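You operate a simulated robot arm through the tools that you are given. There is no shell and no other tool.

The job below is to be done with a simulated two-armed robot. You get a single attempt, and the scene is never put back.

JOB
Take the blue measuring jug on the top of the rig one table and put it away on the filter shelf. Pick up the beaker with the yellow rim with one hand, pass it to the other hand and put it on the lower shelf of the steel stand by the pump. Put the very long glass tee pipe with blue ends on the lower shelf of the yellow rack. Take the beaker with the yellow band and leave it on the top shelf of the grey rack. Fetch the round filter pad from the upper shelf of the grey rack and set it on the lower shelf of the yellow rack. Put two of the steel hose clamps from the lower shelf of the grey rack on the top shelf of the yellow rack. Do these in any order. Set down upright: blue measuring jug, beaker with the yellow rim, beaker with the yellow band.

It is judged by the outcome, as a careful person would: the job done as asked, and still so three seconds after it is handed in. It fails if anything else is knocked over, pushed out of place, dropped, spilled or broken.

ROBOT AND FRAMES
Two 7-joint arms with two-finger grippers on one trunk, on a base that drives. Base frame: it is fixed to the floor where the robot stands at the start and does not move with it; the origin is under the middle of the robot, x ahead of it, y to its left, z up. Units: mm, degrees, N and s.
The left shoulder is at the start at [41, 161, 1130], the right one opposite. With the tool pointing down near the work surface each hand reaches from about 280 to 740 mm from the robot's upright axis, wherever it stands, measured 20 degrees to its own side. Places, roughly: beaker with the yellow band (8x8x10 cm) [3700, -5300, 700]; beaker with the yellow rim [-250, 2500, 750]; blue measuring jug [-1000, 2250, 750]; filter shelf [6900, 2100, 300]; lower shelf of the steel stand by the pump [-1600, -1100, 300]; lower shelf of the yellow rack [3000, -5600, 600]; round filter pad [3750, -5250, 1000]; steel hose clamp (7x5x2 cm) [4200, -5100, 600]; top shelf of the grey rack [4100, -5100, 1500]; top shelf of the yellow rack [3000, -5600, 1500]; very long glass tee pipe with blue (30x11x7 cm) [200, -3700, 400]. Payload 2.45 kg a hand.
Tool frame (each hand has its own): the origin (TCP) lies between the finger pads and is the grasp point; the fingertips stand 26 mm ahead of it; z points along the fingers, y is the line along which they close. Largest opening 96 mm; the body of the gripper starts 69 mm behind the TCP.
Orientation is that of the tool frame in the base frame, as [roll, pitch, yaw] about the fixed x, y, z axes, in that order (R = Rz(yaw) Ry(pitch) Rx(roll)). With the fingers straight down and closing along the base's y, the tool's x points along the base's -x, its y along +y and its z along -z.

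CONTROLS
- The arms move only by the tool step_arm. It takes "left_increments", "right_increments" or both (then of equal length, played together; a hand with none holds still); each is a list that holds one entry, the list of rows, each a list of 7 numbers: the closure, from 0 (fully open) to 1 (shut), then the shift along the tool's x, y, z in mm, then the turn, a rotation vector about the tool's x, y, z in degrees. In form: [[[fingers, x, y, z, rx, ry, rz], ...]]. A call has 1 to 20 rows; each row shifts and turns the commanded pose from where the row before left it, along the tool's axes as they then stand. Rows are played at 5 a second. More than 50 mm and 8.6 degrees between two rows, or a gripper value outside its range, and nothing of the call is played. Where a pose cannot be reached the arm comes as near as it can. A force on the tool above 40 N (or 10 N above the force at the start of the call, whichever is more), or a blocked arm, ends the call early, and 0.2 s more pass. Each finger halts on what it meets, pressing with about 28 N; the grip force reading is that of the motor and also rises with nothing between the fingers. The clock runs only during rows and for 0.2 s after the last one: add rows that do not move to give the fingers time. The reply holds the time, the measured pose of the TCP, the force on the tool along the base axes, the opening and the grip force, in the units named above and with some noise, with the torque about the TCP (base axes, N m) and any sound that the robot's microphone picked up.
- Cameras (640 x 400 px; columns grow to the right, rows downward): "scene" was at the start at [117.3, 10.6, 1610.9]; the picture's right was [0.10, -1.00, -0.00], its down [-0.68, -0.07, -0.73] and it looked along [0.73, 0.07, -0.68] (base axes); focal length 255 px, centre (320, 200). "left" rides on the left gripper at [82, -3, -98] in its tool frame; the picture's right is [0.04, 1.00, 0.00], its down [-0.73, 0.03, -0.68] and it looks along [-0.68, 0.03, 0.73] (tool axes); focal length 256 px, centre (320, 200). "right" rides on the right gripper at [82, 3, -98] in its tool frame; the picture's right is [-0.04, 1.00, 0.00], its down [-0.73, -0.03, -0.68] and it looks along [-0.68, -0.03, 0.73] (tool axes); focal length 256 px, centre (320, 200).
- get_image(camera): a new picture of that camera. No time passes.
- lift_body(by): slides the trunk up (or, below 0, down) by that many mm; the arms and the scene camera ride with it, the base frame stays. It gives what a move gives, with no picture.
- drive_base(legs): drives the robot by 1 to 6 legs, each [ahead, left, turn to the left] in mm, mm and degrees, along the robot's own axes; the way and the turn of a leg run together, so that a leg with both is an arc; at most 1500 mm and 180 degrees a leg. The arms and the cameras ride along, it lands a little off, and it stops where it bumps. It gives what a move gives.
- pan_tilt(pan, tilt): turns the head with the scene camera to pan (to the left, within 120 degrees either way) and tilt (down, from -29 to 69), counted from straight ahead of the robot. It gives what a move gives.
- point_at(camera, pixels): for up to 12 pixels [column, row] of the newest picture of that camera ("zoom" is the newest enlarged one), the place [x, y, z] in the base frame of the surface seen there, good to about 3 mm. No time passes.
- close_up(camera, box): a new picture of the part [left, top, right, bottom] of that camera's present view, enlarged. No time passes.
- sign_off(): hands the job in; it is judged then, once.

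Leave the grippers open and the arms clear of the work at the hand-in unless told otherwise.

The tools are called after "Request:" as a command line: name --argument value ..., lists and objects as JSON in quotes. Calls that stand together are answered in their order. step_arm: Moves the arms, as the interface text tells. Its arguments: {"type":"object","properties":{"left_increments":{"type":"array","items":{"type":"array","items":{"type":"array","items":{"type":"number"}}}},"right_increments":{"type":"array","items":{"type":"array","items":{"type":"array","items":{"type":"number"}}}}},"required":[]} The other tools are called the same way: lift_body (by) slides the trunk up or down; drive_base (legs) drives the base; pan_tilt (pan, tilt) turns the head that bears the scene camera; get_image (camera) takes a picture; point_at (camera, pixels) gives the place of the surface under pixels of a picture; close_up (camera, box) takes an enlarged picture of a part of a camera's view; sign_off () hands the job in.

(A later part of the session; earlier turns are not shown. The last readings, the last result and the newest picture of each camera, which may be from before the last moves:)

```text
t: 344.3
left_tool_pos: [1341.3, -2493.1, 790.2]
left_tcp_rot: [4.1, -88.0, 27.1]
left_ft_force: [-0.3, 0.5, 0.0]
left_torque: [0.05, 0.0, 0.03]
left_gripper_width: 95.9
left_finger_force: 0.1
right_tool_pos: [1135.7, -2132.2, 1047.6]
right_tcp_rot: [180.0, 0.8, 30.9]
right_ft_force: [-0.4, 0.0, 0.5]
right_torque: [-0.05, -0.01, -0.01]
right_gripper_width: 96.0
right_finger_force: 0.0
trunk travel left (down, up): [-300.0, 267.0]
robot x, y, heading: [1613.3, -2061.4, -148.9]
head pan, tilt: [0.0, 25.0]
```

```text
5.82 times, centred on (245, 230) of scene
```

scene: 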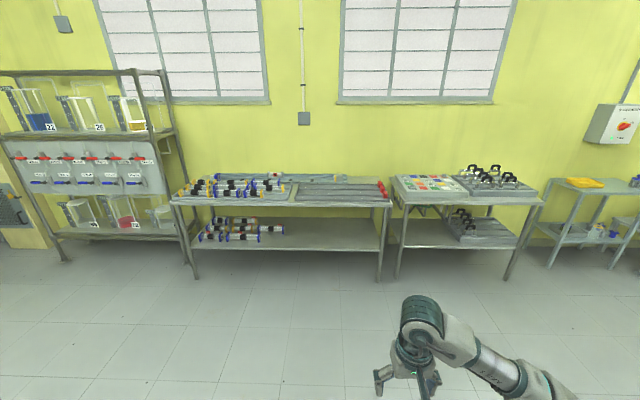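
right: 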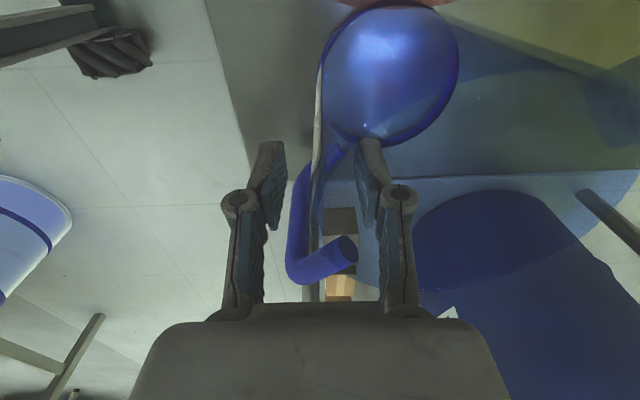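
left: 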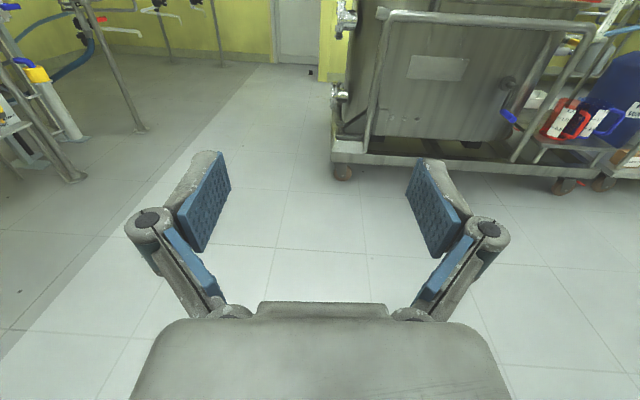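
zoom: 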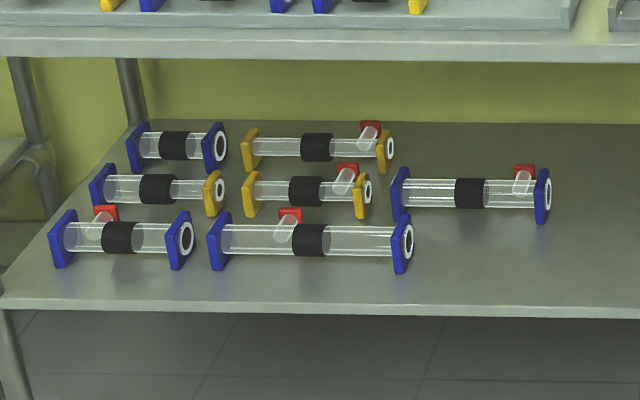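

Tee pipes (with a red branch) on the lower shelf: blue-ended ones at front-left, front-middle and right. I'll measure their lengths.

Request:
point_at --camera "zoom" --pixels '[[218, 255], [403, 258], [60, 250], [178, 255], [400, 200], [543, 205], [310, 240], [472, 195], [120, 240], [290, 215], [100, 305], [600, 310]]'

```text
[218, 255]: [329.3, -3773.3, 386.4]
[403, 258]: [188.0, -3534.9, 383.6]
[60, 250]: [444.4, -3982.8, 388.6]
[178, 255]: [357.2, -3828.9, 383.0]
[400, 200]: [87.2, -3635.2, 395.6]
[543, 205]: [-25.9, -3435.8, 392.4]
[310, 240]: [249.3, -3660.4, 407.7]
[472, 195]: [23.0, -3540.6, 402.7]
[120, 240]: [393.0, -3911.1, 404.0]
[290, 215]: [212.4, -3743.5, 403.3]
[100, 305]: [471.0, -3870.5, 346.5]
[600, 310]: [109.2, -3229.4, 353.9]
```

The front-middle one (ends (329,-3773)–(188,-3535)) is the very long tee. Its axis is ~90 mm behind the shelf's front edge, shelf z≈350. Drive nearer, stopping 300 mm short.

Request:
drive_base --legs '[[0, 0, -1.6], [1115, 539, 0]]'

Request:
pan_tilt --pan 10 --tilt 40

Request:
get_image --camera "scene"

```text
t: 350.9
left_tool_pos: [672.6, -3512.3, 790.0]
left_tcp_rot: [9.0, -88.0, 22.0]
left_ft_force: [-0.3, -0.4, -0.2]
left_torque: [-0.01, -0.02, 0.01]
left_gripper_width: 96.1
left_finger_force: 0.0
right_tool_pos: [468.0, -3152.6, 1049.9]
right_tcp_rot: [-179.9, 0.9, 31.0]
right_ft_force: [0.3, 0.4, -0.3]
right_torque: [0.03, -0.03, 0.01]
right_gripper_width: 95.9
right_finger_force: 0.0
trunk travel left (down, up): [-300.0, 267.0]
robot x, y, heading: [945.3, -3076.5, -148.6]
head pan, tilt: [0.0, 25.0]
```

```text
t: 351.6
left_tool_pos: [674.0, -3512.4, 791.0]
left_tcp_rot: [9.0, -87.8, 22.1]
left_ft_force: [0.1, 0.3, -0.3]
left_torque: [-0.01, 0.01, -0.02]
left_gripper_width: 96.1
left_finger_force: 0.2
right_tool_pos: [470.3, -3151.3, 1051.7]
right_tcp_rot: [-179.8, 1.2, 30.9]
right_ft_force: [-0.3, 0.2, 0.1]
right_torque: [0.02, 0.01, 0.02]
right_gripper_width: 96.1
right_finger_force: 0.1
trunk travel left (down, up): [-300.0, 267.0]
robot x, y, heading: [941.3, -3077.3, -148.8]
head pan, tilt: [10.0, 40.0]
```

```text
taken
```

scene: 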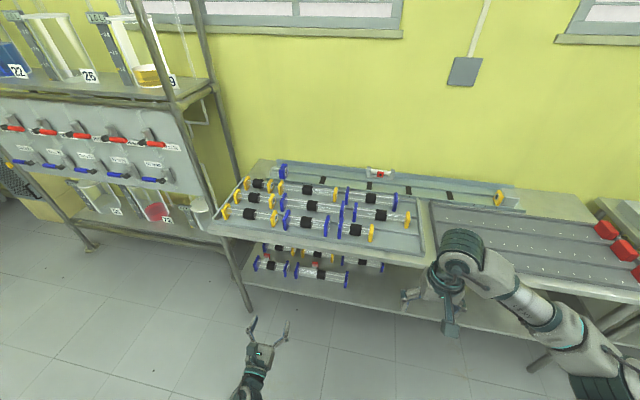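

Measure the bench top edge and the pipe again from here.

Request:
point_at --camera "scene" --pixels '[[320, 250], [320, 242], [250, 308], [400, 300], [320, 272], [296, 270], [345, 280], [260, 266], [285, 271]]'

Request:
close_up --camera "scene" --box '[240, 230, 400, 320]'

```text
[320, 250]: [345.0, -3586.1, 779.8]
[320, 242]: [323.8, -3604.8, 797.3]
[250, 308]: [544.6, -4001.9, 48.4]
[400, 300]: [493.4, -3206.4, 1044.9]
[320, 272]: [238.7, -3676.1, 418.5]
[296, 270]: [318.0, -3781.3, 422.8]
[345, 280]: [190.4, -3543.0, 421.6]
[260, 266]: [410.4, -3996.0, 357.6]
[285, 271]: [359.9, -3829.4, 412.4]
```

```text
4.00 times, centred on (320, 275) of scene
```

zoom: 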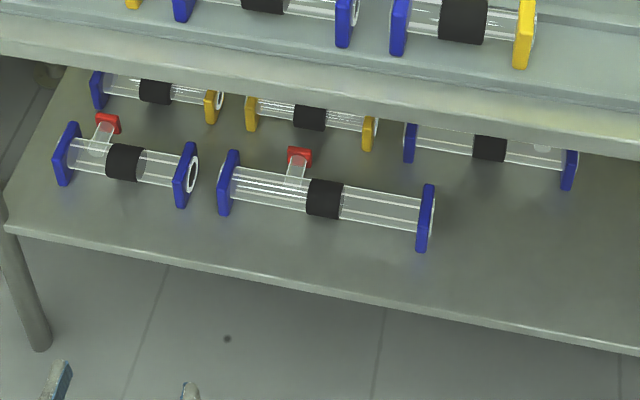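

Plan: grip the black collar (centre ≈(238,-3678,387)) with the left hand, fingers closing fore-aft and pointing steeply down-forward. First roll the left hand −90° about its axis.

Request:
step_arm --left_increments '[[[0, 0, 0, 0, 0, 0, -8.2], [0, 0, 0, 0, 0, 0, -8.2], [0, 0, 0, 0, 0, 0, -8.2], [0, 0, 0, 0, 0, 0, -8.2], [0, 0, 0, 0, 0, 0, -8.2], [0, 0, 0, 0, 0, 0, -8.2], [0, 0, 0, 0, 0, 0, -8.2], [0, 0, 0, 0, 0, 0, -8.2], [0, 0, 0, 0, 0, 0, -8.2], [0, 0, 0, 0, 0, 0, -8.2], [0, 0, 0, 0, 0, 0, -8], [0, 0, 0, 0, 0, 0, 0]]]'

Request:
step_arm --left_increments '[[[0, 0, 0, 0, 8, 0, 0], [0, 0, 0, 0, 8, 0, 0], [0, 0, 0, 0, 8, 0, 0], [0, 0, 0, 0, 8, 0, 0], [0, 0, 0, 0, 8, 0, 0], [0, 0, 0, 0, 8, 0, 0], [0, 0, 0, 0, 8, 0, 0], [0, 0, 0, 0, 8, 0, 0], [0, 0, 0, 0, 0, 0, 0]]]'

Request:
get_image --camera "scene"

Request:
get_image --camera "left"

```text
t: 354.2
left_tool_pos: [674.7, -3513.1, 791.3]
left_tcp_rot: [88.0, 0.3, -58.8]
left_ft_force: [-0.5, 0.4, -0.6]
left_torque: [0.0, 0.01, 0.0]
left_gripper_width: 96.0
left_finger_force: 0.0
right_tool_pos: [468.8, -3151.3, 1051.3]
right_tcp_rot: [-179.8, 1.0, 31.0]
right_ft_force: [-0.2, -1.0, 0.0]
right_torque: [-0.01, -0.02, -0.01]
right_gripper_width: 95.8
right_finger_force: 0.0
trunk travel left (down, up): [-300.0, 267.0]
robot x, y, heading: [941.0, -3078.2, -148.6]
head pan, tilt: [10.0, 40.0]
```

```text
t: 356.2
left_tool_pos: [674.4, -3512.6, 790.6]
left_tcp_rot: [152.1, 0.4, -58.9]
left_ft_force: [0.4, -0.3, 0.1]
left_torque: [0.0, -0.01, -0.03]
left_gripper_width: 95.9
left_finger_force: 0.0
right_tool_pos: [470.1, -3152.1, 1052.1]
right_tcp_rot: [-179.7, 1.0, 31.0]
right_ft_force: [0.6, 0.1, -0.6]
right_torque: [-0.02, 0.0, 0.04]
right_gripper_width: 95.6
right_finger_force: 0.0
trunk travel left (down, up): [-300.0, 267.0]
robot x, y, heading: [942.7, -3077.7, -148.9]
head pan, tilt: [10.0, 40.0]
```

```text
taken
```

scene: 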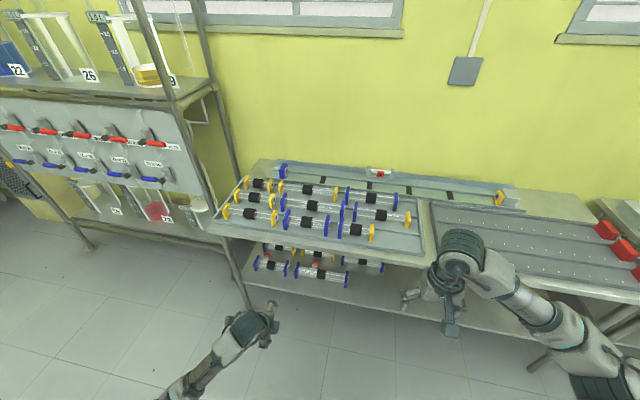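

```text
taken
```

left: 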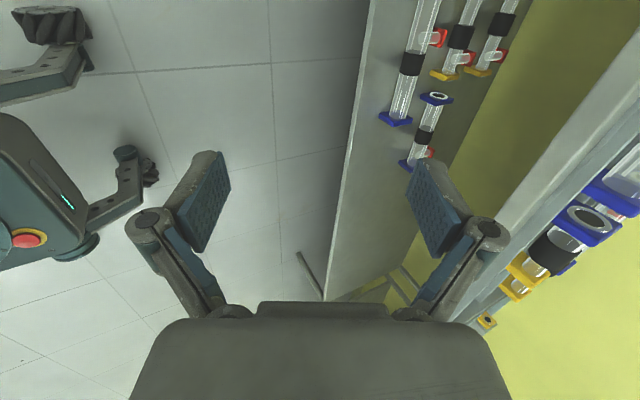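

The left hand now points ~62° down-forward without reach problems. Adjust to 55° (rx −7), and raise/retract the right hand so it stays above the bench when I lower the trunk.

Request:
step_arm --left_increments '[[[0.3, 0, 0, 0, -7, 0, 0], [0.3, 0, 0, 0, 0, 0, 0], [0.3, 0, 0, 0, 0, 0, 0], [0.3, 0, 0, 0, 0, 0, 0], [0.3, 0, 0, 0, 0, 0, 0], [0.3, 0, 0, 0, 0, 0, 0], [0.3, 0, 0, 0, 0, 0, 0], [0.3, 0, 0, 0, 0, 0, 0], [0.3, 0, 0, 0, 0, 0, 0]]]' --right_increments '[[[0, 0, 0, -38, 0, 0, 0], [0, 0, 0, -38, 0, 0, 0], [0, 0, 0, -38, 0, 0, 0], [0, 0, 0, -38, 0, 0, 0], [0, 20, 15, 0, 0, 0, 0], [0, 20, 15, 0, 0, 0, 0], [0, 20, 15, 0, 0, 0, 0], [0, 20, 15, 0, 0, 0, 0], [0, 0, 0, 0, 0, 0, 0]]]'

Request:
drive_base --legs '[[0, 0, -1.7], [200, -63, 0]]'

```text
t: 358.2
left_tool_pos: [674.0, -3512.5, 792.6]
left_tcp_rot: [144.9, 0.5, -58.9]
left_ft_force: [-0.2, -0.4, -0.2]
left_torque: [0.0, -0.02, 0.0]
left_gripper_width: 67.1
left_finger_force: 0.0
right_tool_pos: [570.4, -3163.2, 1202.6]
right_tcp_rot: [-179.8, 1.1, 31.1]
right_ft_force: [-0.6, -0.2, -0.3]
right_torque: [0.03, -0.03, -0.02]
right_gripper_width: 96.1
right_finger_force: 0.1
trunk travel left (down, up): [-300.0, 267.0]
robot x, y, heading: [940.8, -3077.5, -148.8]
head pan, tilt: [10.0, 40.0]
```

```text
t: 360.2
left_tool_pos: [458.3, -3548.3, 790.9]
left_tcp_rot: [144.9, 0.5, -60.6]
left_ft_force: [-0.1, -0.3, -0.2]
left_torque: [-0.01, 0.01, 0.0]
left_gripper_width: 67.0
left_finger_force: 0.0
right_tool_pos: [365.4, -3195.2, 1203.9]
right_tcp_rot: [-179.6, 1.0, 29.3]
right_ft_force: [-0.6, 0.4, 0.4]
right_torque: [-0.02, -0.04, 0.01]
right_gripper_width: 95.9
right_finger_force: 0.0
trunk travel left (down, up): [-300.0, 267.0]
robot x, y, heading: [740.2, -3119.2, -150.3]
head pan, tilt: [10.0, 40.0]
```

Aligned sideways (n = −3079). Lower the trunk by 296 here, still clear of the bench.

Request:
lift_body --by -296

Request:
pan_tilt --pan 25 --tilt 45

Request:
get_image --camera "scene"

Request:
get_image --camera "left"

```text
t: 363.2
left_tool_pos: [463.8, -3544.9, 482.7]
left_tcp_rot: [147.0, 0.4, -60.6]
left_ft_force: [-0.5, 0.4, 0.4]
left_torque: [0.01, -0.01, 0.0]
left_gripper_width: 67.3
left_finger_force: 0.2
right_tool_pos: [367.5, -3191.7, 909.8]
right_tcp_rot: [-179.8, 1.3, 29.3]
right_ft_force: [0.4, -0.2, 0.0]
right_torque: [-0.02, 0.0, 0.0]
right_gripper_width: 96.0
right_finger_force: 0.0
trunk travel left (down, up): [-4.0, 563.0]
robot x, y, heading: [735.8, -3118.3, -150.4]
head pan, tilt: [10.0, 40.0]
```

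```text
t: 364.0
left_tool_pos: [464.4, -3544.2, 482.2]
left_tcp_rot: [147.1, 0.4, -60.7]
left_ft_force: [-0.2, 1.2, 0.5]
left_torque: [0.0, 0.02, -0.01]
left_gripper_width: 67.3
left_finger_force: 0.1
right_tool_pos: [366.5, -3192.9, 908.0]
right_tcp_rot: [-179.8, 1.2, 29.3]
right_ft_force: [0.3, 0.6, 0.5]
right_torque: [0.0, -0.03, -0.01]
right_gripper_width: 96.1
right_finger_force: 0.2
trunk travel left (down, up): [-4.0, 563.0]
robot x, y, heading: [739.7, -3118.3, -150.5]
head pan, tilt: [25.0, 45.0]
```

```text
taken
```

scene: 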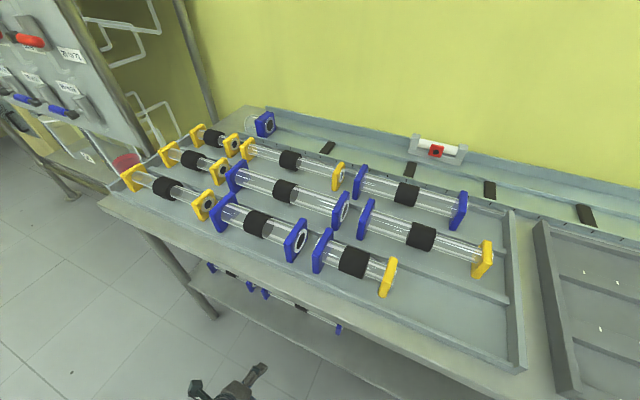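

```text
taken
```

left: 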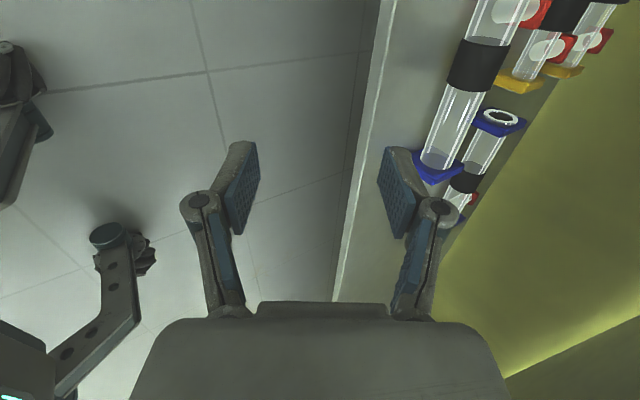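

The pipe is visible in the left camera: collar at (480,65), right flange at (437,165). Measure.

Request:
point_at --camera "left" --pixels '[[480, 65], [455, 65], [503, 68], [465, 90], [495, 42], [430, 165], [455, 170], [370, 150], [345, 270], [440, 160], [478, 15], [520, 15]]'

Request:
close_up --camera "left" --box '[380, 0, 580, 220]'

```text
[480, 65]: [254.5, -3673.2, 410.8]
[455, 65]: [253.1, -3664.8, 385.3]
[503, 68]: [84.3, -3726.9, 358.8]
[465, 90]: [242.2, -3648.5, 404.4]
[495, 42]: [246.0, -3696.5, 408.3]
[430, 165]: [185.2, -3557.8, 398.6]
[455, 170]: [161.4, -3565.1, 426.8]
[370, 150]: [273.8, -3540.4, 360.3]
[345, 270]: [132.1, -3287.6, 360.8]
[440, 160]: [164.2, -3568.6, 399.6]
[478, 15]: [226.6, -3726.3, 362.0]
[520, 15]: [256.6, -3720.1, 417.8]
```

```text
1.82 times, centred on (480, 110) of left
```

zoom: 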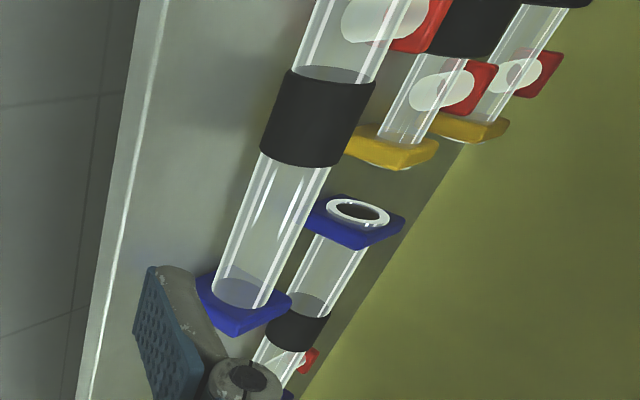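

Collar: diameter ≈51 mm, axis ≈(233,-3677,393), shelf z≈360. Check the neighbours behind the collar (yellow flange, blue flange).

Request:
point_at --camera "zoom" --pixels '[[360, 150], [400, 150], [430, 150], [355, 235], [320, 225], [395, 225], [420, 30], [400, 40], [460, 130], [200, 300]]'

```text
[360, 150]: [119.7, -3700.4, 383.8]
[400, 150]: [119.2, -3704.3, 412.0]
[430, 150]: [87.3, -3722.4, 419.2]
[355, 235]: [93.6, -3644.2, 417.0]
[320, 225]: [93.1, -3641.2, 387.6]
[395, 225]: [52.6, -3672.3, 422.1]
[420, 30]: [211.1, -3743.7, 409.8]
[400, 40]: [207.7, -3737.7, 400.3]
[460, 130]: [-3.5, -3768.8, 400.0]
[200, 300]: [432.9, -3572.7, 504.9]
```

Next row starts ~65 mm behind where my far finger will be. Drive forward 207 mm to the pre-grasp position.

Request:
drive_base --legs '[[205, 0, 0]]'

Request:
get_image --camera "left"

```text
t: 365.6
left_tool_pos: [288.3, -3644.6, 481.4]
left_tcp_rot: [147.1, 0.4, -60.5]
left_ft_force: [0.2, -0.6, 0.0]
left_torque: [-0.02, -0.01, 0.02]
left_gripper_width: 66.9
left_finger_force: 0.0
right_tool_pos: [190.1, -3293.3, 909.0]
right_tcp_rot: [-179.9, 1.2, 29.3]
right_ft_force: [0.3, -0.7, 0.8]
right_torque: [0.03, -0.01, 0.0]
right_gripper_width: 95.9
right_finger_force: 0.0
trunk travel left (down, up): [-4.0, 563.0]
robot x, y, heading: [562.2, -3223.1, -150.3]
head pan, tilt: [25.0, 45.0]
```

```text
taken
```

left: 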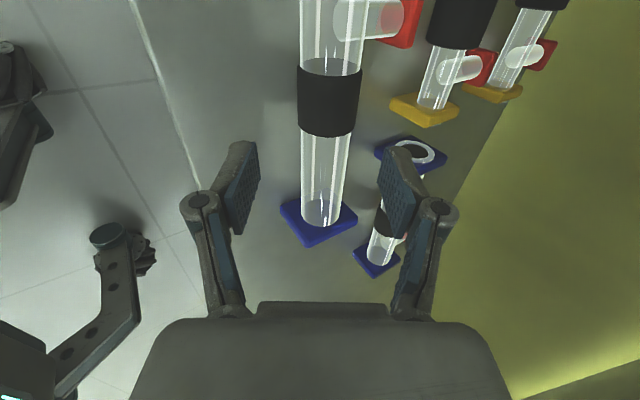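

Collar is centred nearly in line (col 328). Shift y +6 and advance 60 mm along the tool, then check.

Request:
step_arm --left_increments '[[[0.34, 0, 6, 15, 0, 0, 0], [0.34, 0, 0, 20, 0, 0, 0], [0.34, 0, 0, 25, 0, 0, 0], [0.34, 0, 0, 0, 0, 0, 0]]]'

Request:
get_image --camera "left"

```text
t: 366.6
left_tool_pos: [256.6, -3663.3, 437.4]
left_tcp_rot: [146.7, 0.4, -60.5]
left_ft_force: [0.0, 0.6, 0.2]
left_torque: [-0.01, 0.01, 0.02]
left_gripper_width: 63.2
left_finger_force: 0.0
right_tool_pos: [194.2, -3290.9, 910.5]
right_tcp_rot: [-179.8, 1.5, 29.3]
right_ft_force: [-0.1, 1.2, 0.3]
right_torque: [0.0, 0.0, 0.02]
right_gripper_width: 96.2
right_finger_force: 0.1
trunk travel left (down, up): [-4.0, 563.0]
robot x, y, heading: [562.3, -3222.7, -150.4]
head pan, tilt: [25.0, 45.0]
```

```text
taken
```

left: 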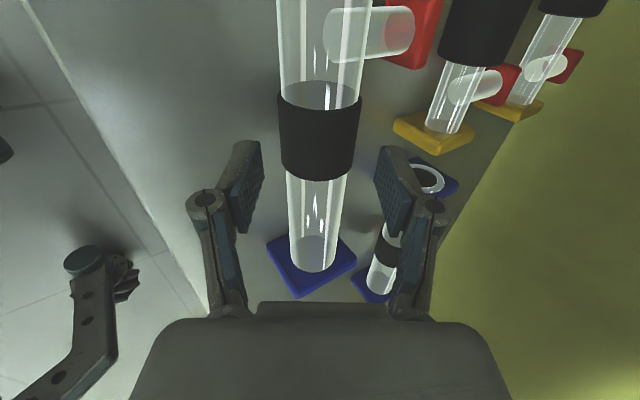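

Perfectly centred. Advance the last 33 mm.

Request:
step_arm --left_increments '[[[0.34, 0, 0, 12, 0, 0, 0], [0.34, 0, 0, 12, 0, 0, 0], [0.34, 0, 0, 9, 0, 0, 0], [0.34, 0, 0, 0, 0, 0, 0]]]'

Request:
get_image --camera "left"

```text
t: 367.6
left_tool_pos: [240.6, -3670.7, 410.7]
left_tcp_rot: [146.8, 0.4, -60.6]
left_ft_force: [0.1, -0.1, -0.2]
left_torque: [0.03, -0.04, 0.01]
left_gripper_width: 63.2
left_finger_force: 0.0
right_tool_pos: [194.2, -3291.2, 909.9]
right_tcp_rot: [-179.8, 1.5, 29.3]
right_ft_force: [0.3, 0.1, 0.8]
right_torque: [0.04, 0.02, -0.02]
right_gripper_width: 96.1
right_finger_force: 0.0
trunk travel left (down, up): [-4.0, 563.0]
robot x, y, heading: [562.6, -3219.9, -150.2]
head pan, tilt: [25.0, 45.0]
```

```text
taken
```

left: 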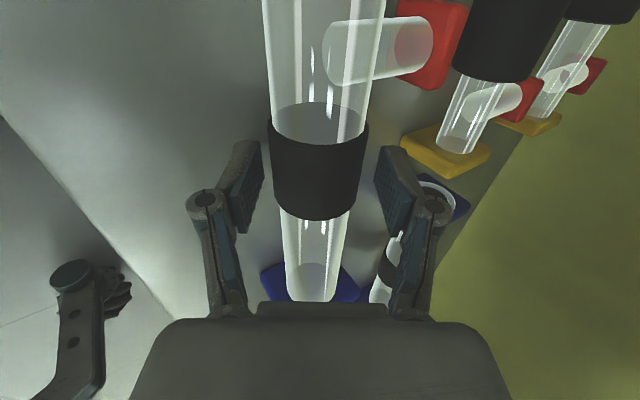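

Collar lies between the pads. Close the left hand.

Request:
step_arm --left_increments '[[[0.42, 0, 0, 0, 0, 0, 0], [0.5, 0, 0, 0, 0, 0, 0], [0.7, 0, 0, 0, 0, 0, 0], [1, 0, 0, 0, 0, 0, 0], [1, 0, 0, 0, 0, 0, 0], [1, 0, 0, 0, 0, 0, 0]]]'

Request:
get_image --camera "left"

```text
t: 369.0
left_tool_pos: [240.7, -3673.1, 411.3]
left_tcp_rot: [146.8, 0.4, -60.5]
left_ft_force: [-1.5, 0.4, -0.1]
left_torque: [-0.06, -0.13, -0.03]
left_gripper_width: 47.6
left_finger_force: 28.4
right_tool_pos: [194.2, -3292.4, 909.9]
right_tcp_rot: [-179.8, 1.4, 29.4]
right_ft_force: [0.5, 0.0, 0.5]
right_torque: [0.0, 0.01, -0.02]
right_gripper_width: 95.7
right_finger_force: 0.0
trunk travel left (down, up): [-4.0, 563.0]
robot x, y, heading: [562.7, -3220.5, -150.5]
head pan, tilt: [25.0, 45.0]
```

```text
taken
```

left: 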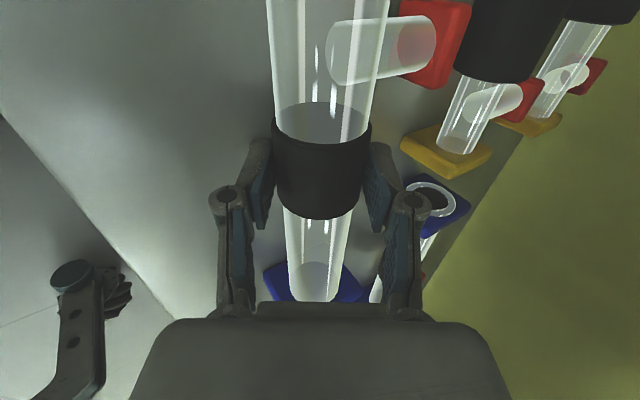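

Gripped (47.6 mm). Lift straight up 40 mm (y +22, z −33).

Request:
step_arm --left_increments '[[[1, 0, 5.5, -8.4, 0, 0, 0], [1, 0, 5.5, -8.4, 0, 0, 0], [1, 0, 5.5, -8.4, 0, 0, 0], [1, 0, 5.5, -8.4, 0, 0, 0], [1, 0, 0, 0, 0, 0, 0], [1, 0, 0, 0, 0, 0, 0]]]'

Request:
get_image --camera "left"

```text
t: 370.4
left_tool_pos: [241.9, -3670.7, 449.7]
left_tcp_rot: [146.8, 0.4, -60.5]
left_ft_force: [0.1, 0.8, -3.2]
left_torque: [0.06, 0.0, -0.03]
left_gripper_width: 48.1
left_finger_force: 27.8
right_tool_pos: [194.7, -3291.5, 910.1]
right_tcp_rot: [-179.8, 1.5, 29.2]
right_ft_force: [0.3, -0.6, 0.1]
right_torque: [0.02, 0.01, -0.01]
right_gripper_width: 95.9
right_finger_force: 0.0
trunk travel left (down, up): [-4.0, 563.0]
robot x, y, heading: [566.7, -3220.4, -150.5]
head pan, tilt: [25.0, 45.0]
```

```text
taken
```

left: 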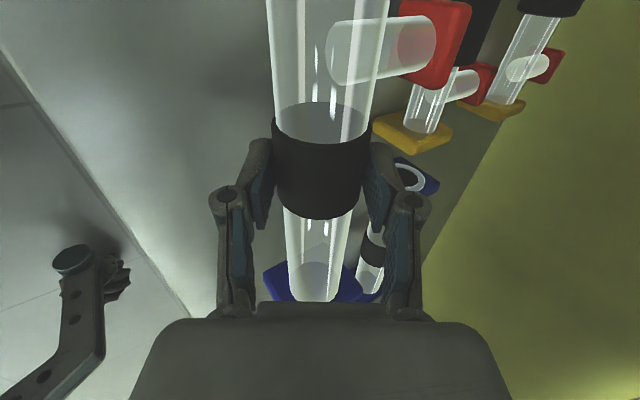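

The tee is lifted (3.2 N) and steady. Back straight out 350 mm.

Request:
drive_base --legs '[[-350, 0, 0]]'

Request:
lift_body --by 296

Request:
get_image --camera "scene"

```text
t: 372.6
left_tool_pos: [537.2, -3499.7, 451.4]
left_tcp_rot: [146.8, 0.4, -61.2]
left_ft_force: [0.4, 0.0, -3.3]
left_torque: [0.05, -0.06, 0.0]
left_gripper_width: 48.0
left_finger_force: 28.3
right_tool_pos: [495.0, -3118.4, 909.4]
right_tcp_rot: [-179.7, 1.4, 28.7]
right_ft_force: [-0.3, -0.1, 0.0]
right_torque: [0.0, -0.01, -0.03]
right_gripper_width: 96.0
right_finger_force: 0.1
trunk travel left (down, up): [-4.0, 563.0]
robot x, y, heading: [861.0, -3050.4, -151.2]
head pan, tilt: [25.0, 45.0]
```

```text
t: 375.6
left_tool_pos: [539.3, -3497.8, 748.1]
left_tcp_rot: [146.6, 0.4, -61.2]
left_ft_force: [-0.1, -0.6, -2.5]
left_torque: [0.03, 0.0, 0.0]
left_gripper_width: 47.8
left_finger_force: 28.0
right_tool_pos: [498.0, -3117.1, 1207.0]
right_tcp_rot: [-179.9, 1.8, 28.6]
right_ft_force: [-1.3, -0.1, 0.0]
right_torque: [0.01, -0.03, 0.0]
right_gripper_width: 95.8
right_finger_force: 0.1
trunk travel left (down, up): [-300.0, 267.0]
robot x, y, heading: [863.8, -3051.1, -151.2]
head pan, tilt: [25.0, 45.0]
```

```text
taken
```

scene: 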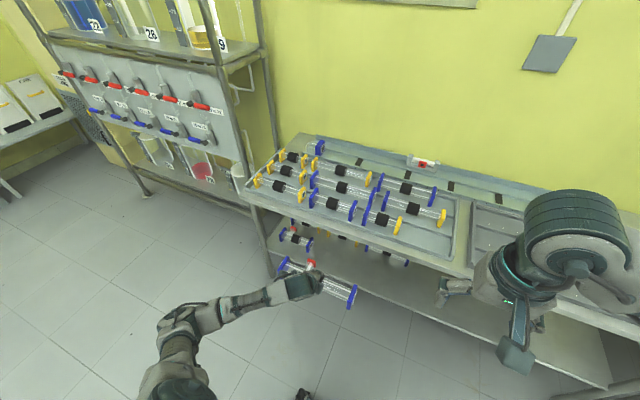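

Tee held well. Back off 250 more and turn left 90.7° to face the racks.

Request:
drive_base --legs '[[-250, 0, 0], [0, 0, 90.7]]'

Request:
pan_tilt --pan 0 --tilt 15

Request:
get_image --camera "scene"

```text
t: 381.3
left_tool_pos: [1532.5, -3245.0, 748.5]
left_tcp_rot: [146.6, 0.4, 30.7]
left_ft_force: [-0.1, 0.4, -3.4]
left_torque: [0.04, 0.03, 0.02]
left_gripper_width: 48.0
left_finger_force: 28.2
right_tool_pos: [1152.7, -3296.6, 1207.8]
right_tcp_rot: [-179.8, 1.8, 120.6]
right_ft_force: [1.0, 0.2, 0.0]
right_torque: [0.04, 0.02, -0.03]
right_gripper_width: 96.1
right_finger_force: 0.0
trunk travel left (down, up): [-300.0, 267.0]
robot x, y, heading: [1075.7, -2934.7, -59.3]
head pan, tilt: [25.0, 45.0]
```

```text
t: 382.2
left_tool_pos: [1531.0, -3242.4, 750.7]
left_tcp_rot: [146.4, 0.4, 30.7]
left_ft_force: [0.0, -0.2, -3.7]
left_torque: [0.03, 0.02, -0.04]
left_gripper_width: 48.0
left_finger_force: 28.5
right_tool_pos: [1150.9, -3293.9, 1209.6]
right_tcp_rot: [-179.8, 1.9, 120.5]
right_ft_force: [-0.5, 0.0, -0.6]
right_torque: [0.02, 0.03, 0.01]
right_gripper_width: 96.0
right_finger_force: 0.0
trunk travel left (down, up): [-300.0, 267.0]
robot x, y, heading: [1075.9, -2931.3, -59.4]
head pan, tilt: [0.0, 15.0]
```

```text
taken
```

scene: 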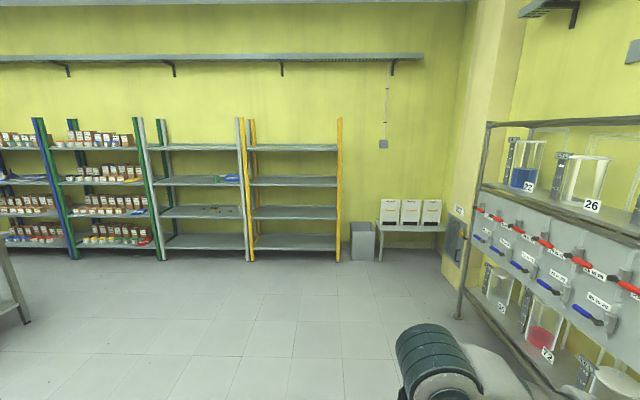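

I see the grey rack (px 145–245) and the empty yellow rack (px 245–340). Zoom and measure.

Request:
close_up --camera "scene" --box '[140, 105, 350, 270]'

Request:
point_at --camera "zoom" --pixels '[[335, 128], [590, 128], [340, 237], [590, 240], [340, 335], [590, 335], [340, 432], [590, 432], [50, 130], [300, 128], [300, 240], [300, 335]]'

Request:
point_at --camera "scene" --pixels '[[460, 320], [487, 130], [455, 235], [375, 255], [345, 258], [22, 320], [250, 258], [338, 258]]'

```text
2.42 times, centred on (245, 188) of scene
```

zoom: 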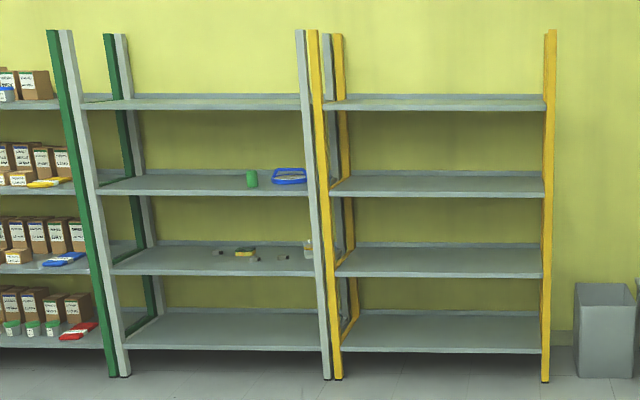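

```text
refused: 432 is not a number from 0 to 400
```

```text
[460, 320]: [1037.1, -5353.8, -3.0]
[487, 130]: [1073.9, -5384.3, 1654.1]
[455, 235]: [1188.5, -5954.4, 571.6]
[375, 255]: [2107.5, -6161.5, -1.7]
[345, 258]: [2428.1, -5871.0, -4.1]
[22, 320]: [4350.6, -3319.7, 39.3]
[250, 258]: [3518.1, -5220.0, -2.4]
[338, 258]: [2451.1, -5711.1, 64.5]
```

Measure the yellow rack's shelves and grey rack's too.

Request:
point_at --camera "zoom" --pixels '[[340, 107], [540, 107], [345, 193], [540, 195], [350, 268], [540, 272], [345, 342], [540, 345], [440, 100], [440, 180], [440, 255], [440, 325]]'

Request:
point_at --camera "zoom" --pixels '[[110, 105], [300, 105], [110, 190], [300, 192], [120, 270], [310, 270], [252, 178], [290, 178], [244, 253], [220, 252], [257, 260], [283, 257]]'

```text
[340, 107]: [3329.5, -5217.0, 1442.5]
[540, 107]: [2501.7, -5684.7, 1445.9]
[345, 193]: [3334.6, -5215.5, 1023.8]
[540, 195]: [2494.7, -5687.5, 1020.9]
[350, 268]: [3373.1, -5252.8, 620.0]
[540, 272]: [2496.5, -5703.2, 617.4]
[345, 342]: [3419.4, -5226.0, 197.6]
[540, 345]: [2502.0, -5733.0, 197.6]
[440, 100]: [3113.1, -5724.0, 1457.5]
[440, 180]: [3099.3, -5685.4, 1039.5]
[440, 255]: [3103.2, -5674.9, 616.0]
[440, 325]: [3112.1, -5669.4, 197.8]
```

```text
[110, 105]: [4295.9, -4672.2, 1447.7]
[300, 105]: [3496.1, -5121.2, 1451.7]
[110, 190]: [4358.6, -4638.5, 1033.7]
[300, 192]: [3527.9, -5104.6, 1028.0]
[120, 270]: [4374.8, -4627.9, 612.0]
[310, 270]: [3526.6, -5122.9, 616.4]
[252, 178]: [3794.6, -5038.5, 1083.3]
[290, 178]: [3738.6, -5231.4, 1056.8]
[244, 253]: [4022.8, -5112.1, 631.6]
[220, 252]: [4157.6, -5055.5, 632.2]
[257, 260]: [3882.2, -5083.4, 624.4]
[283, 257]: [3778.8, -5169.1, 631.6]
```

Shelf heights: bottom 198, lower 617, upper 1037, top ≈1457; yellow rack front edge at n≈−6180, t −622…340. I'll pull the right hand further back first so it won't touch the rack.

Request:
step_arm --right_increments '[[[0, 20, 0, 10, 0, 0, 0], [0, 20, 0, 10, 0, 0, 0], [0, 20, 0, 10, 0, 0, 0], [0, 20, 0, 10, 0, 0, 0], [0, 20, 0, 10, 0, 0, 0], [0, 0, 0, 0, 0, 0, 0]]]'

Request:
drive_base --legs '[[0, 0, -1.1], [1100, 60, 0], [1100, 60, 0]]'

Request:
pan_tilt --pan 10 --tilt 35

Request:
get_image --camera "scene"

```text
t: 383.6
left_tool_pos: [1531.4, -3242.1, 750.9]
left_tcp_rot: [146.4, 0.4, 30.7]
left_ft_force: [0.0, -0.6, -3.2]
left_torque: [0.05, 0.04, -0.02]
left_gripper_width: 47.9
left_finger_force: 27.7
right_tool_pos: [1099.4, -3210.4, 1157.0]
right_tcp_rot: [-179.7, 1.9, 120.6]
right_ft_force: [0.3, -0.2, -0.4]
right_torque: [-0.02, -0.01, 0.02]
right_gripper_width: 95.9
right_finger_force: 0.0
trunk travel left (down, up): [-300.0, 267.0]
robot x, y, heading: [1073.6, -2935.0, -59.4]
head pan, tilt: [0.0, 15.0]
```

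```text
t: 394.8
left_tool_pos: [2684.1, -5119.3, 749.8]
left_tcp_rot: [146.4, 0.4, 27.4]
left_ft_force: [0.3, -0.1, -3.2]
left_torque: [0.03, 0.05, 0.01]
left_gripper_width: 47.8
left_finger_force: 28.1
right_tool_pos: [2255.0, -5062.2, 1157.1]
right_tcp_rot: [-179.8, 2.0, 117.1]
right_ft_force: [-0.1, -0.1, 0.2]
right_torque: [-0.01, -0.01, 0.0]
right_gripper_width: 96.1
right_finger_force: 0.0
trunk travel left (down, up): [-300.0, 267.0]
robot x, y, heading: [2249.0, -4786.6, -62.6]
head pan, tilt: [0.0, 15.0]
```

```text
t: 395.6
left_tool_pos: [2684.2, -5116.9, 752.7]
left_tcp_rot: [146.2, 0.4, 27.3]
left_ft_force: [0.1, 0.4, -4.1]
left_torque: [0.02, 0.02, 0.01]
left_gripper_width: 48.2
left_finger_force: 27.4
right_tool_pos: [2253.4, -5059.6, 1158.2]
right_tcp_rot: [-179.8, 2.2, 117.2]
right_ft_force: [0.5, -0.7, 0.1]
right_torque: [0.03, 0.03, 0.01]
right_gripper_width: 95.9
right_finger_force: 0.1
trunk travel left (down, up): [-300.0, 267.0]
robot x, y, heading: [2244.7, -4784.8, -62.6]
head pan, tilt: [10.0, 35.0]
```

```text
taken
```

scene: 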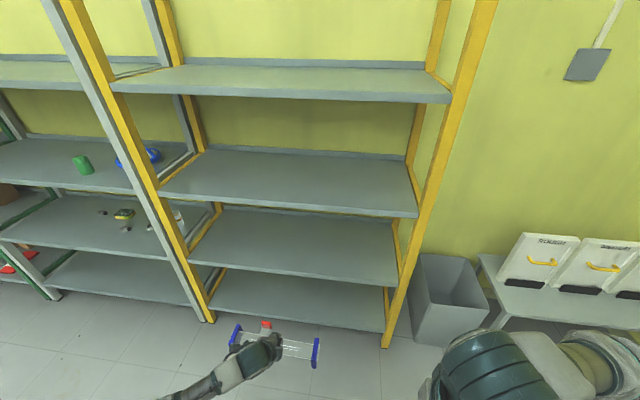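

Straighten the heading (+2.1°), lower the pipe by ~55 mm so it enters mid-gap, and drive up to the rack.

Request:
step_arm --left_increments '[[[1, 0, -7.5, 11.5, 0, 0, 0], [1, 0, -7.5, 11.5, 0, 0, 0], [1, 0, -7.5, 11.5, 0, 0, 0], [1, 0, -7.5, 11.5, 0, 0, 0], [1, 0, 0, 0, 0, 0, 0]]]'

Request:
drive_base --legs '[[0, 0, 2.1], [300, -100, 0]]'

Request:
get_image --camera "scene"

```text
t: 396.8
left_tool_pos: [2683.8, -5117.1, 696.8]
left_tcp_rot: [146.3, 0.4, 27.4]
left_ft_force: [0.1, -0.6, -4.2]
left_torque: [0.03, 0.03, -0.01]
left_gripper_width: 47.9
left_finger_force: 28.0
right_tool_pos: [2253.4, -5059.6, 1158.8]
right_tcp_rot: [-179.7, 2.1, 117.1]
right_ft_force: [0.2, 0.0, 0.0]
right_torque: [0.0, -0.04, 0.01]
right_gripper_width: 96.1
right_finger_force: 0.1
trunk travel left (down, up): [-300.0, 267.0]
robot x, y, heading: [2244.8, -4784.0, -62.7]
head pan, tilt: [10.0, 35.0]
```

```text
t: 399.3
left_tool_pos: [2757.8, -5405.2, 696.1]
left_tcp_rot: [146.2, 0.6, 29.3]
left_ft_force: [0.4, -0.4, -4.0]
left_torque: [-0.05, 0.05, -0.03]
left_gripper_width: 47.9
left_finger_force: 28.2
right_tool_pos: [2329.0, -5361.1, 1158.5]
right_tcp_rot: [-179.5, 2.2, 119.2]
right_ft_force: [0.3, 0.4, 0.9]
right_torque: [-0.02, 0.06, 0.0]
right_gripper_width: 96.1
right_finger_force: 0.0
trunk travel left (down, up): [-300.0, 267.0]
robot x, y, heading: [2309.0, -5088.9, -60.6]
head pan, tilt: [10.0, 35.0]
```

```text
taken
```

scene: 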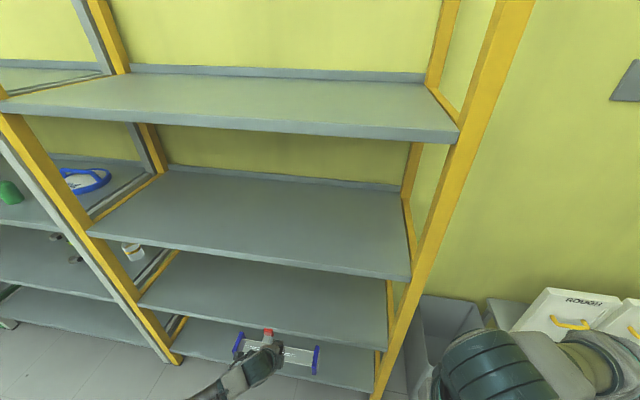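

Measure the lower and upper shelf edges of the yellow rack from here.

Request:
point_at --camera "scene" --pixels '[[200, 313], [200, 305], [350, 340], [350, 330], [200, 248], [330, 268], [200, 256], [160, 350], [300, 300], [260, 290], [395, 345], [150, 325]]'

```text
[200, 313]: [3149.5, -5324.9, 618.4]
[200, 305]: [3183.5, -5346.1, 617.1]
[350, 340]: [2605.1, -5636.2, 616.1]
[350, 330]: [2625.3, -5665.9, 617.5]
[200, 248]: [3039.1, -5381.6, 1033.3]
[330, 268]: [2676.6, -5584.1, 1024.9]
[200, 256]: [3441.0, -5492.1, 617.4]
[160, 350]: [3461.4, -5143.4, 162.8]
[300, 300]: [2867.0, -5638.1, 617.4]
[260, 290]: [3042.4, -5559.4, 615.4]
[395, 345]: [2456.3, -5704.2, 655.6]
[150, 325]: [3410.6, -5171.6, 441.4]
```

Shelf z=617, edge n≈−6186. Drive forward 218 (pipe bottom ~28 mm above the shelf).

Request:
drive_base --legs '[[216, 0, 0]]'

Request:
get_image --camera "left"

Request:
get_image --camera "scene"

```text
t: 401.0
left_tool_pos: [2862.3, -5597.0, 697.4]
left_tcp_rot: [146.1, 0.5, 28.9]
left_ft_force: [-0.5, 0.1, -4.0]
left_torque: [0.02, 0.06, -0.01]
left_gripper_width: 48.0
left_finger_force: 27.9
right_tool_pos: [2430.5, -5550.3, 1159.2]
right_tcp_rot: [-179.6, 2.2, 119.0]
right_ft_force: [0.9, 0.0, 0.5]
right_torque: [-0.01, 0.05, -0.04]
right_gripper_width: 96.0
right_finger_force: 0.0
trunk travel left (down, up): [-300.0, 267.0]
robot x, y, heading: [2416.3, -5278.3, -61.0]
head pan, tilt: [10.0, 35.0]
```

```text
taken
```

left: 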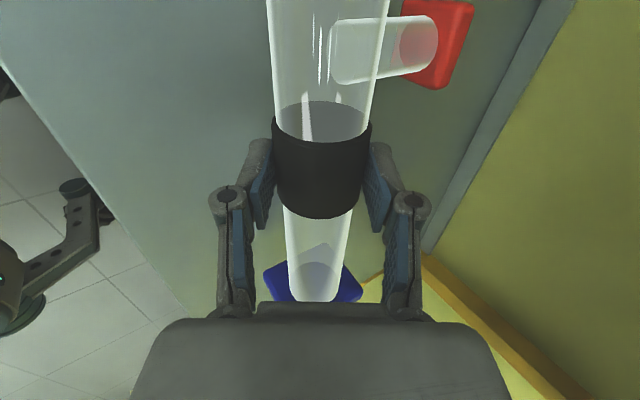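

```text
taken
```

scene: 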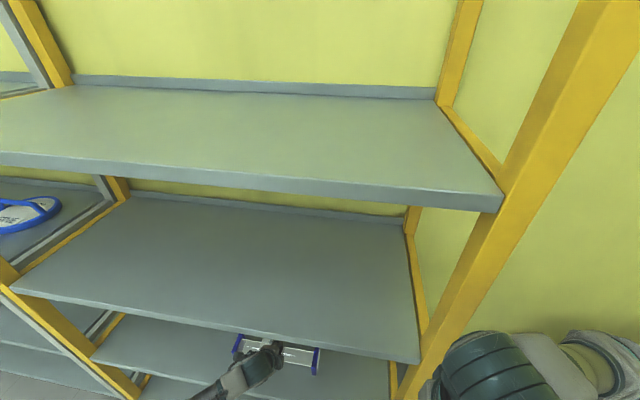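

TCP is at n=−6281 over the shelf. Lower 20 mm, then feel for contact.

Request:
step_arm --left_increments '[[[1, 0, -5.5, 8.3, 0, 0, 0], [1, 0, -5.5, 8.3, 0, 0, 0], [1, 0, 0, 0, 0, 0, 0]]]'

Request:
step_arm --left_increments '[[[1, 0, -1.6, 2.5, 0, 0, 0], [1, 0, -1.1, 1.7, 0, 0, 0], [1, 0, 0, 0, 0, 0, 0]]]'

```text
t: 401.8
left_tool_pos: [2859.0, -5596.0, 680.8]
left_tcp_rot: [146.0, 0.4, 28.9]
left_ft_force: [-0.8, -0.3, -3.6]
left_torque: [0.01, 0.08, -0.01]
left_gripper_width: 47.7
left_finger_force: 28.1
right_tool_pos: [2427.8, -5548.5, 1159.8]
right_tcp_rot: [-179.8, 2.4, 118.8]
right_ft_force: [0.6, 0.1, 0.0]
right_torque: [-0.03, -0.01, 0.01]
right_gripper_width: 96.1
right_finger_force: 0.1
trunk travel left (down, up): [-300.0, 267.0]
robot x, y, heading: [2414.8, -5279.6, -61.1]
head pan, tilt: [10.0, 35.0]
```

```text
t: 402.6
left_tool_pos: [2859.2, -5596.1, 674.7]
left_tcp_rot: [146.0, 0.3, 29.0]
left_ft_force: [0.0, -0.3, -3.0]
left_torque: [0.04, 0.08, -0.03]
left_gripper_width: 48.0
left_finger_force: 27.9
right_tool_pos: [2426.3, -5549.3, 1159.9]
right_tcp_rot: [-179.8, 2.4, 118.9]
right_ft_force: [0.0, 0.9, 0.3]
right_torque: [0.03, -0.04, 0.02]
right_gripper_width: 96.0
right_finger_force: 0.1
trunk travel left (down, up): [-300.0, 267.0]
robot x, y, heading: [2414.4, -5280.0, -61.1]
head pan, tilt: [10.0, 35.0]
```

Request:
step_arm --left_increments '[[[1, 0, -1.6, 2.5, 0, 0, 0], [1, 0, -1.1, 1.7, 0, 0, 0], [1, 0, 0, 0, 0, 0, 0]]]'

```text
t: 403.4
left_tool_pos: [2859.9, -5597.7, 672.1]
left_tcp_rot: [145.7, 0.3, 28.9]
left_ft_force: [2.9, 2.0, 13.7]
left_torque: [0.46, 0.21, -0.27]
left_gripper_width: 47.8
left_finger_force: 27.9
right_tool_pos: [2425.2, -5548.5, 1160.5]
right_tcp_rot: [-179.8, 2.4, 118.9]
right_ft_force: [-0.3, 1.1, 0.1]
right_torque: [0.0, 0.02, -0.01]
right_gripper_width: 95.7
right_finger_force: 0.0
trunk travel left (down, up): [-300.0, 267.0]
robot x, y, heading: [2411.9, -5283.1, -61.0]
head pan, tilt: [10.0, 35.0]
```

Contact (≈17 N change). Open the fingers to ~63 mm to release it.

Request:
step_arm --left_increments '[[[0.48, 0, 0.5, -0.8, 0, 0, 0], [0.44, 0, 0, 0, 0, 0, 0], [0.4, 0, 0, 0, 0, 0, 0], [0.34, 0, 0, 0, 0, 0, 0], [0.34, 0, 0, 0, 0, 0, 0]]]'

Request:
get_image --camera "left"

```text
t: 404.6
left_tool_pos: [2859.3, -5598.3, 671.0]
left_tcp_rot: [146.0, 0.3, 28.9]
left_ft_force: [-0.8, -1.0, 0.7]
left_torque: [0.01, 0.01, -0.02]
left_gripper_width: 63.6
left_finger_force: 0.0
right_tool_pos: [2426.1, -5549.7, 1160.7]
right_tcp_rot: [-179.7, 2.4, 118.9]
right_ft_force: [-0.6, -0.6, 0.4]
right_torque: [0.03, -0.01, 0.0]
right_gripper_width: 96.0
right_finger_force: 0.0
trunk travel left (down, up): [-300.0, 267.0]
robot x, y, heading: [2411.1, -5278.0, -61.2]
head pan, tilt: [10.0, 35.0]
```

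```text
taken
```

left: 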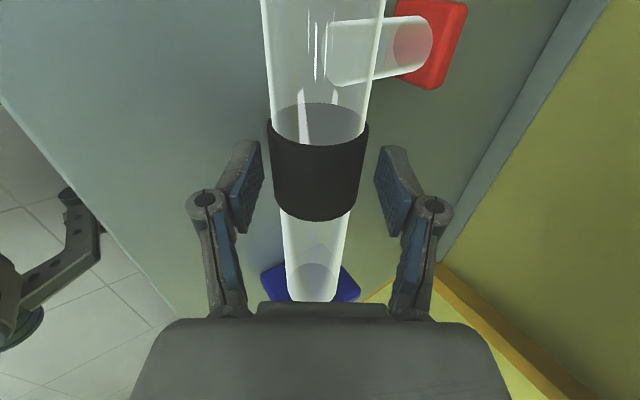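

Released with clearance on both sides. Retreat along the tool axis 100 mm.

Request:
step_arm --left_increments '[[[0.34, 0, 0, -15, 0, 0, 0], [0.34, 0, 0, -20, 0, 0, 0], [0.34, 0, 0, -25, 0, 0, 0], [0.34, 0, 0, -25, 0, 0, 0], [0.34, 0, 0, -15, 0, 0, 0], [0.34, 0, 0, 0, 0, 0, 0]]]'

Request:
get_image --camera "left"

```text
t: 406.0
left_tool_pos: [2832.7, -5549.4, 755.2]
left_tcp_rot: [146.0, 0.4, 29.0]
left_ft_force: [-0.7, -0.4, 0.6]
left_torque: [0.01, -0.03, 0.02]
left_gripper_width: 63.5
left_finger_force: 0.0
right_tool_pos: [2426.8, -5550.0, 1160.3]
right_tcp_rot: [-179.8, 2.4, 118.9]
right_ft_force: [-0.6, -0.2, 0.2]
right_torque: [0.01, 0.02, 0.02]
right_gripper_width: 96.1
right_finger_force: 0.0
trunk travel left (down, up): [-300.0, 267.0]
robot x, y, heading: [2415.3, -5279.4, -61.1]
head pan, tilt: [10.0, 35.0]
```

```text
taken
```

left: 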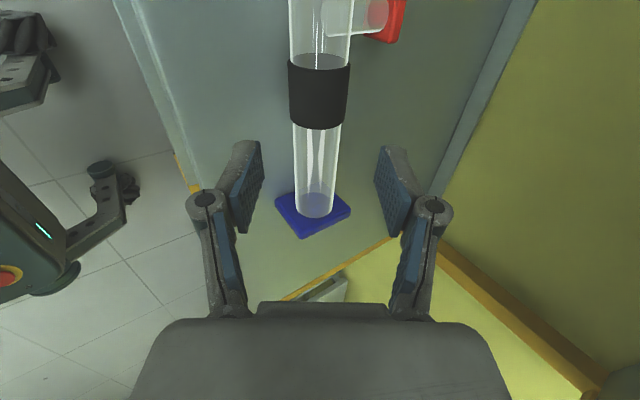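

The tee pipe stands on the yellow rack's lower shelf. Back off and look at the grey rack's contents.

Request:
drive_base --legs '[[-450, 0, 0]]'

Request:
pan_tilt --pan 45 --tilt 30

Request:
get_image --camera "scene"

```text
t: 408.8
left_tool_pos: [2605.6, -5147.8, 754.3]
left_tcp_rot: [146.0, 0.3, 27.9]
left_ft_force: [-0.5, 0.4, -0.1]
left_torque: [0.0, 0.0, -0.04]
left_gripper_width: 63.4
left_finger_force: 0.0
right_tool_pos: [2200.2, -5141.9, 1159.7]
right_tcp_rot: [-179.8, 2.4, 117.9]
right_ft_force: [-0.5, 0.3, 0.1]
right_torque: [0.02, -0.02, -0.01]
right_gripper_width: 95.9
right_finger_force: 0.1
trunk travel left (down, up): [-300.0, 267.0]
robot x, y, heading: [2190.4, -4870.2, -61.8]
head pan, tilt: [10.0, 35.0]
```

```text
t: 409.8
left_tool_pos: [2605.9, -5147.1, 757.0]
left_tcp_rot: [145.9, 0.3, 27.9]
left_ft_force: [0.2, -0.2, -0.4]
left_torque: [0.03, 0.0, 0.02]
left_gripper_width: 63.3
left_finger_force: 0.1
right_tool_pos: [2198.5, -5139.9, 1160.0]
right_tcp_rot: [-179.7, 2.5, 117.9]
right_ft_force: [-0.6, -1.0, 0.1]
right_torque: [0.0, -0.02, -0.02]
right_gripper_width: 96.0
right_finger_force: 0.0
trunk travel left (down, up): [-300.0, 267.0]
robot x, y, heading: [2193.5, -4873.2, -62.0]
head pan, tilt: [45.0, 30.0]
```

```text
taken
```

scene: 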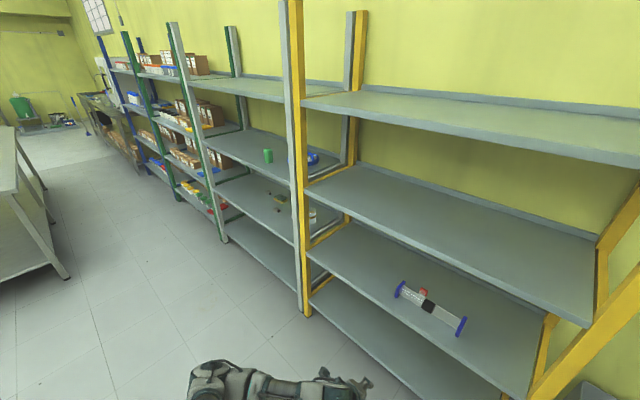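

Tee pipe is well placed. Slide left ~1000 mm to the front of the grey rack.

Request:
drive_base --legs '[[0, 0, 1.5], [0, 1000, 0]]'

Request:
pan_tilt --pan 10 --tilt 30

Request:
get_image --camera "scene"

```text
t: 415.3
left_tool_pos: [3484.7, -4638.7, 755.5]
left_tcp_rot: [145.8, 0.4, 29.6]
left_ft_force: [0.5, -0.7, -0.7]
left_torque: [0.04, 0.0, 0.02]
left_gripper_width: 63.6
left_finger_force: 0.0
right_tool_pos: [3077.8, -4642.3, 1161.1]
right_tcp_rot: [-179.8, 2.4, 119.5]
right_ft_force: [0.7, -0.6, 1.0]
right_torque: [-0.02, 0.02, -0.01]
right_gripper_width: 96.1
right_finger_force: 0.1
trunk travel left (down, up): [-300.0, 267.0]
robot x, y, heading: [3065.5, -4375.6, -60.3]
head pan, tilt: [45.0, 30.0]
```

```text
t: 416.4
left_tool_pos: [3483.3, -4636.6, 757.2]
left_tcp_rot: [145.7, 0.2, 29.6]
left_ft_force: [1.0, 0.6, 0.2]
left_torque: [0.02, 0.03, -0.02]
left_gripper_width: 63.5
left_finger_force: 0.1
right_tool_pos: [3077.9, -4639.7, 1161.5]
right_tcp_rot: [-179.9, 2.6, 119.6]
right_ft_force: [0.1, 0.2, -0.1]
right_torque: [0.02, 0.0, -0.01]
right_gripper_width: 96.3
right_finger_force: 0.1
trunk travel left (down, up): [-300.0, 267.0]
robot x, y, heading: [3066.6, -4374.1, -60.3]
head pan, tilt: [10.0, 30.0]
```

```text
taken
```

scene: 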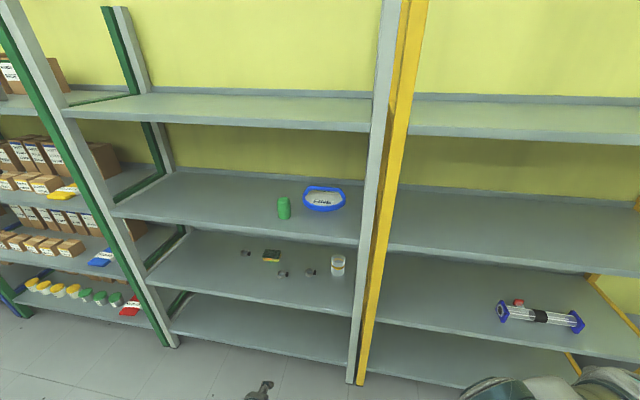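

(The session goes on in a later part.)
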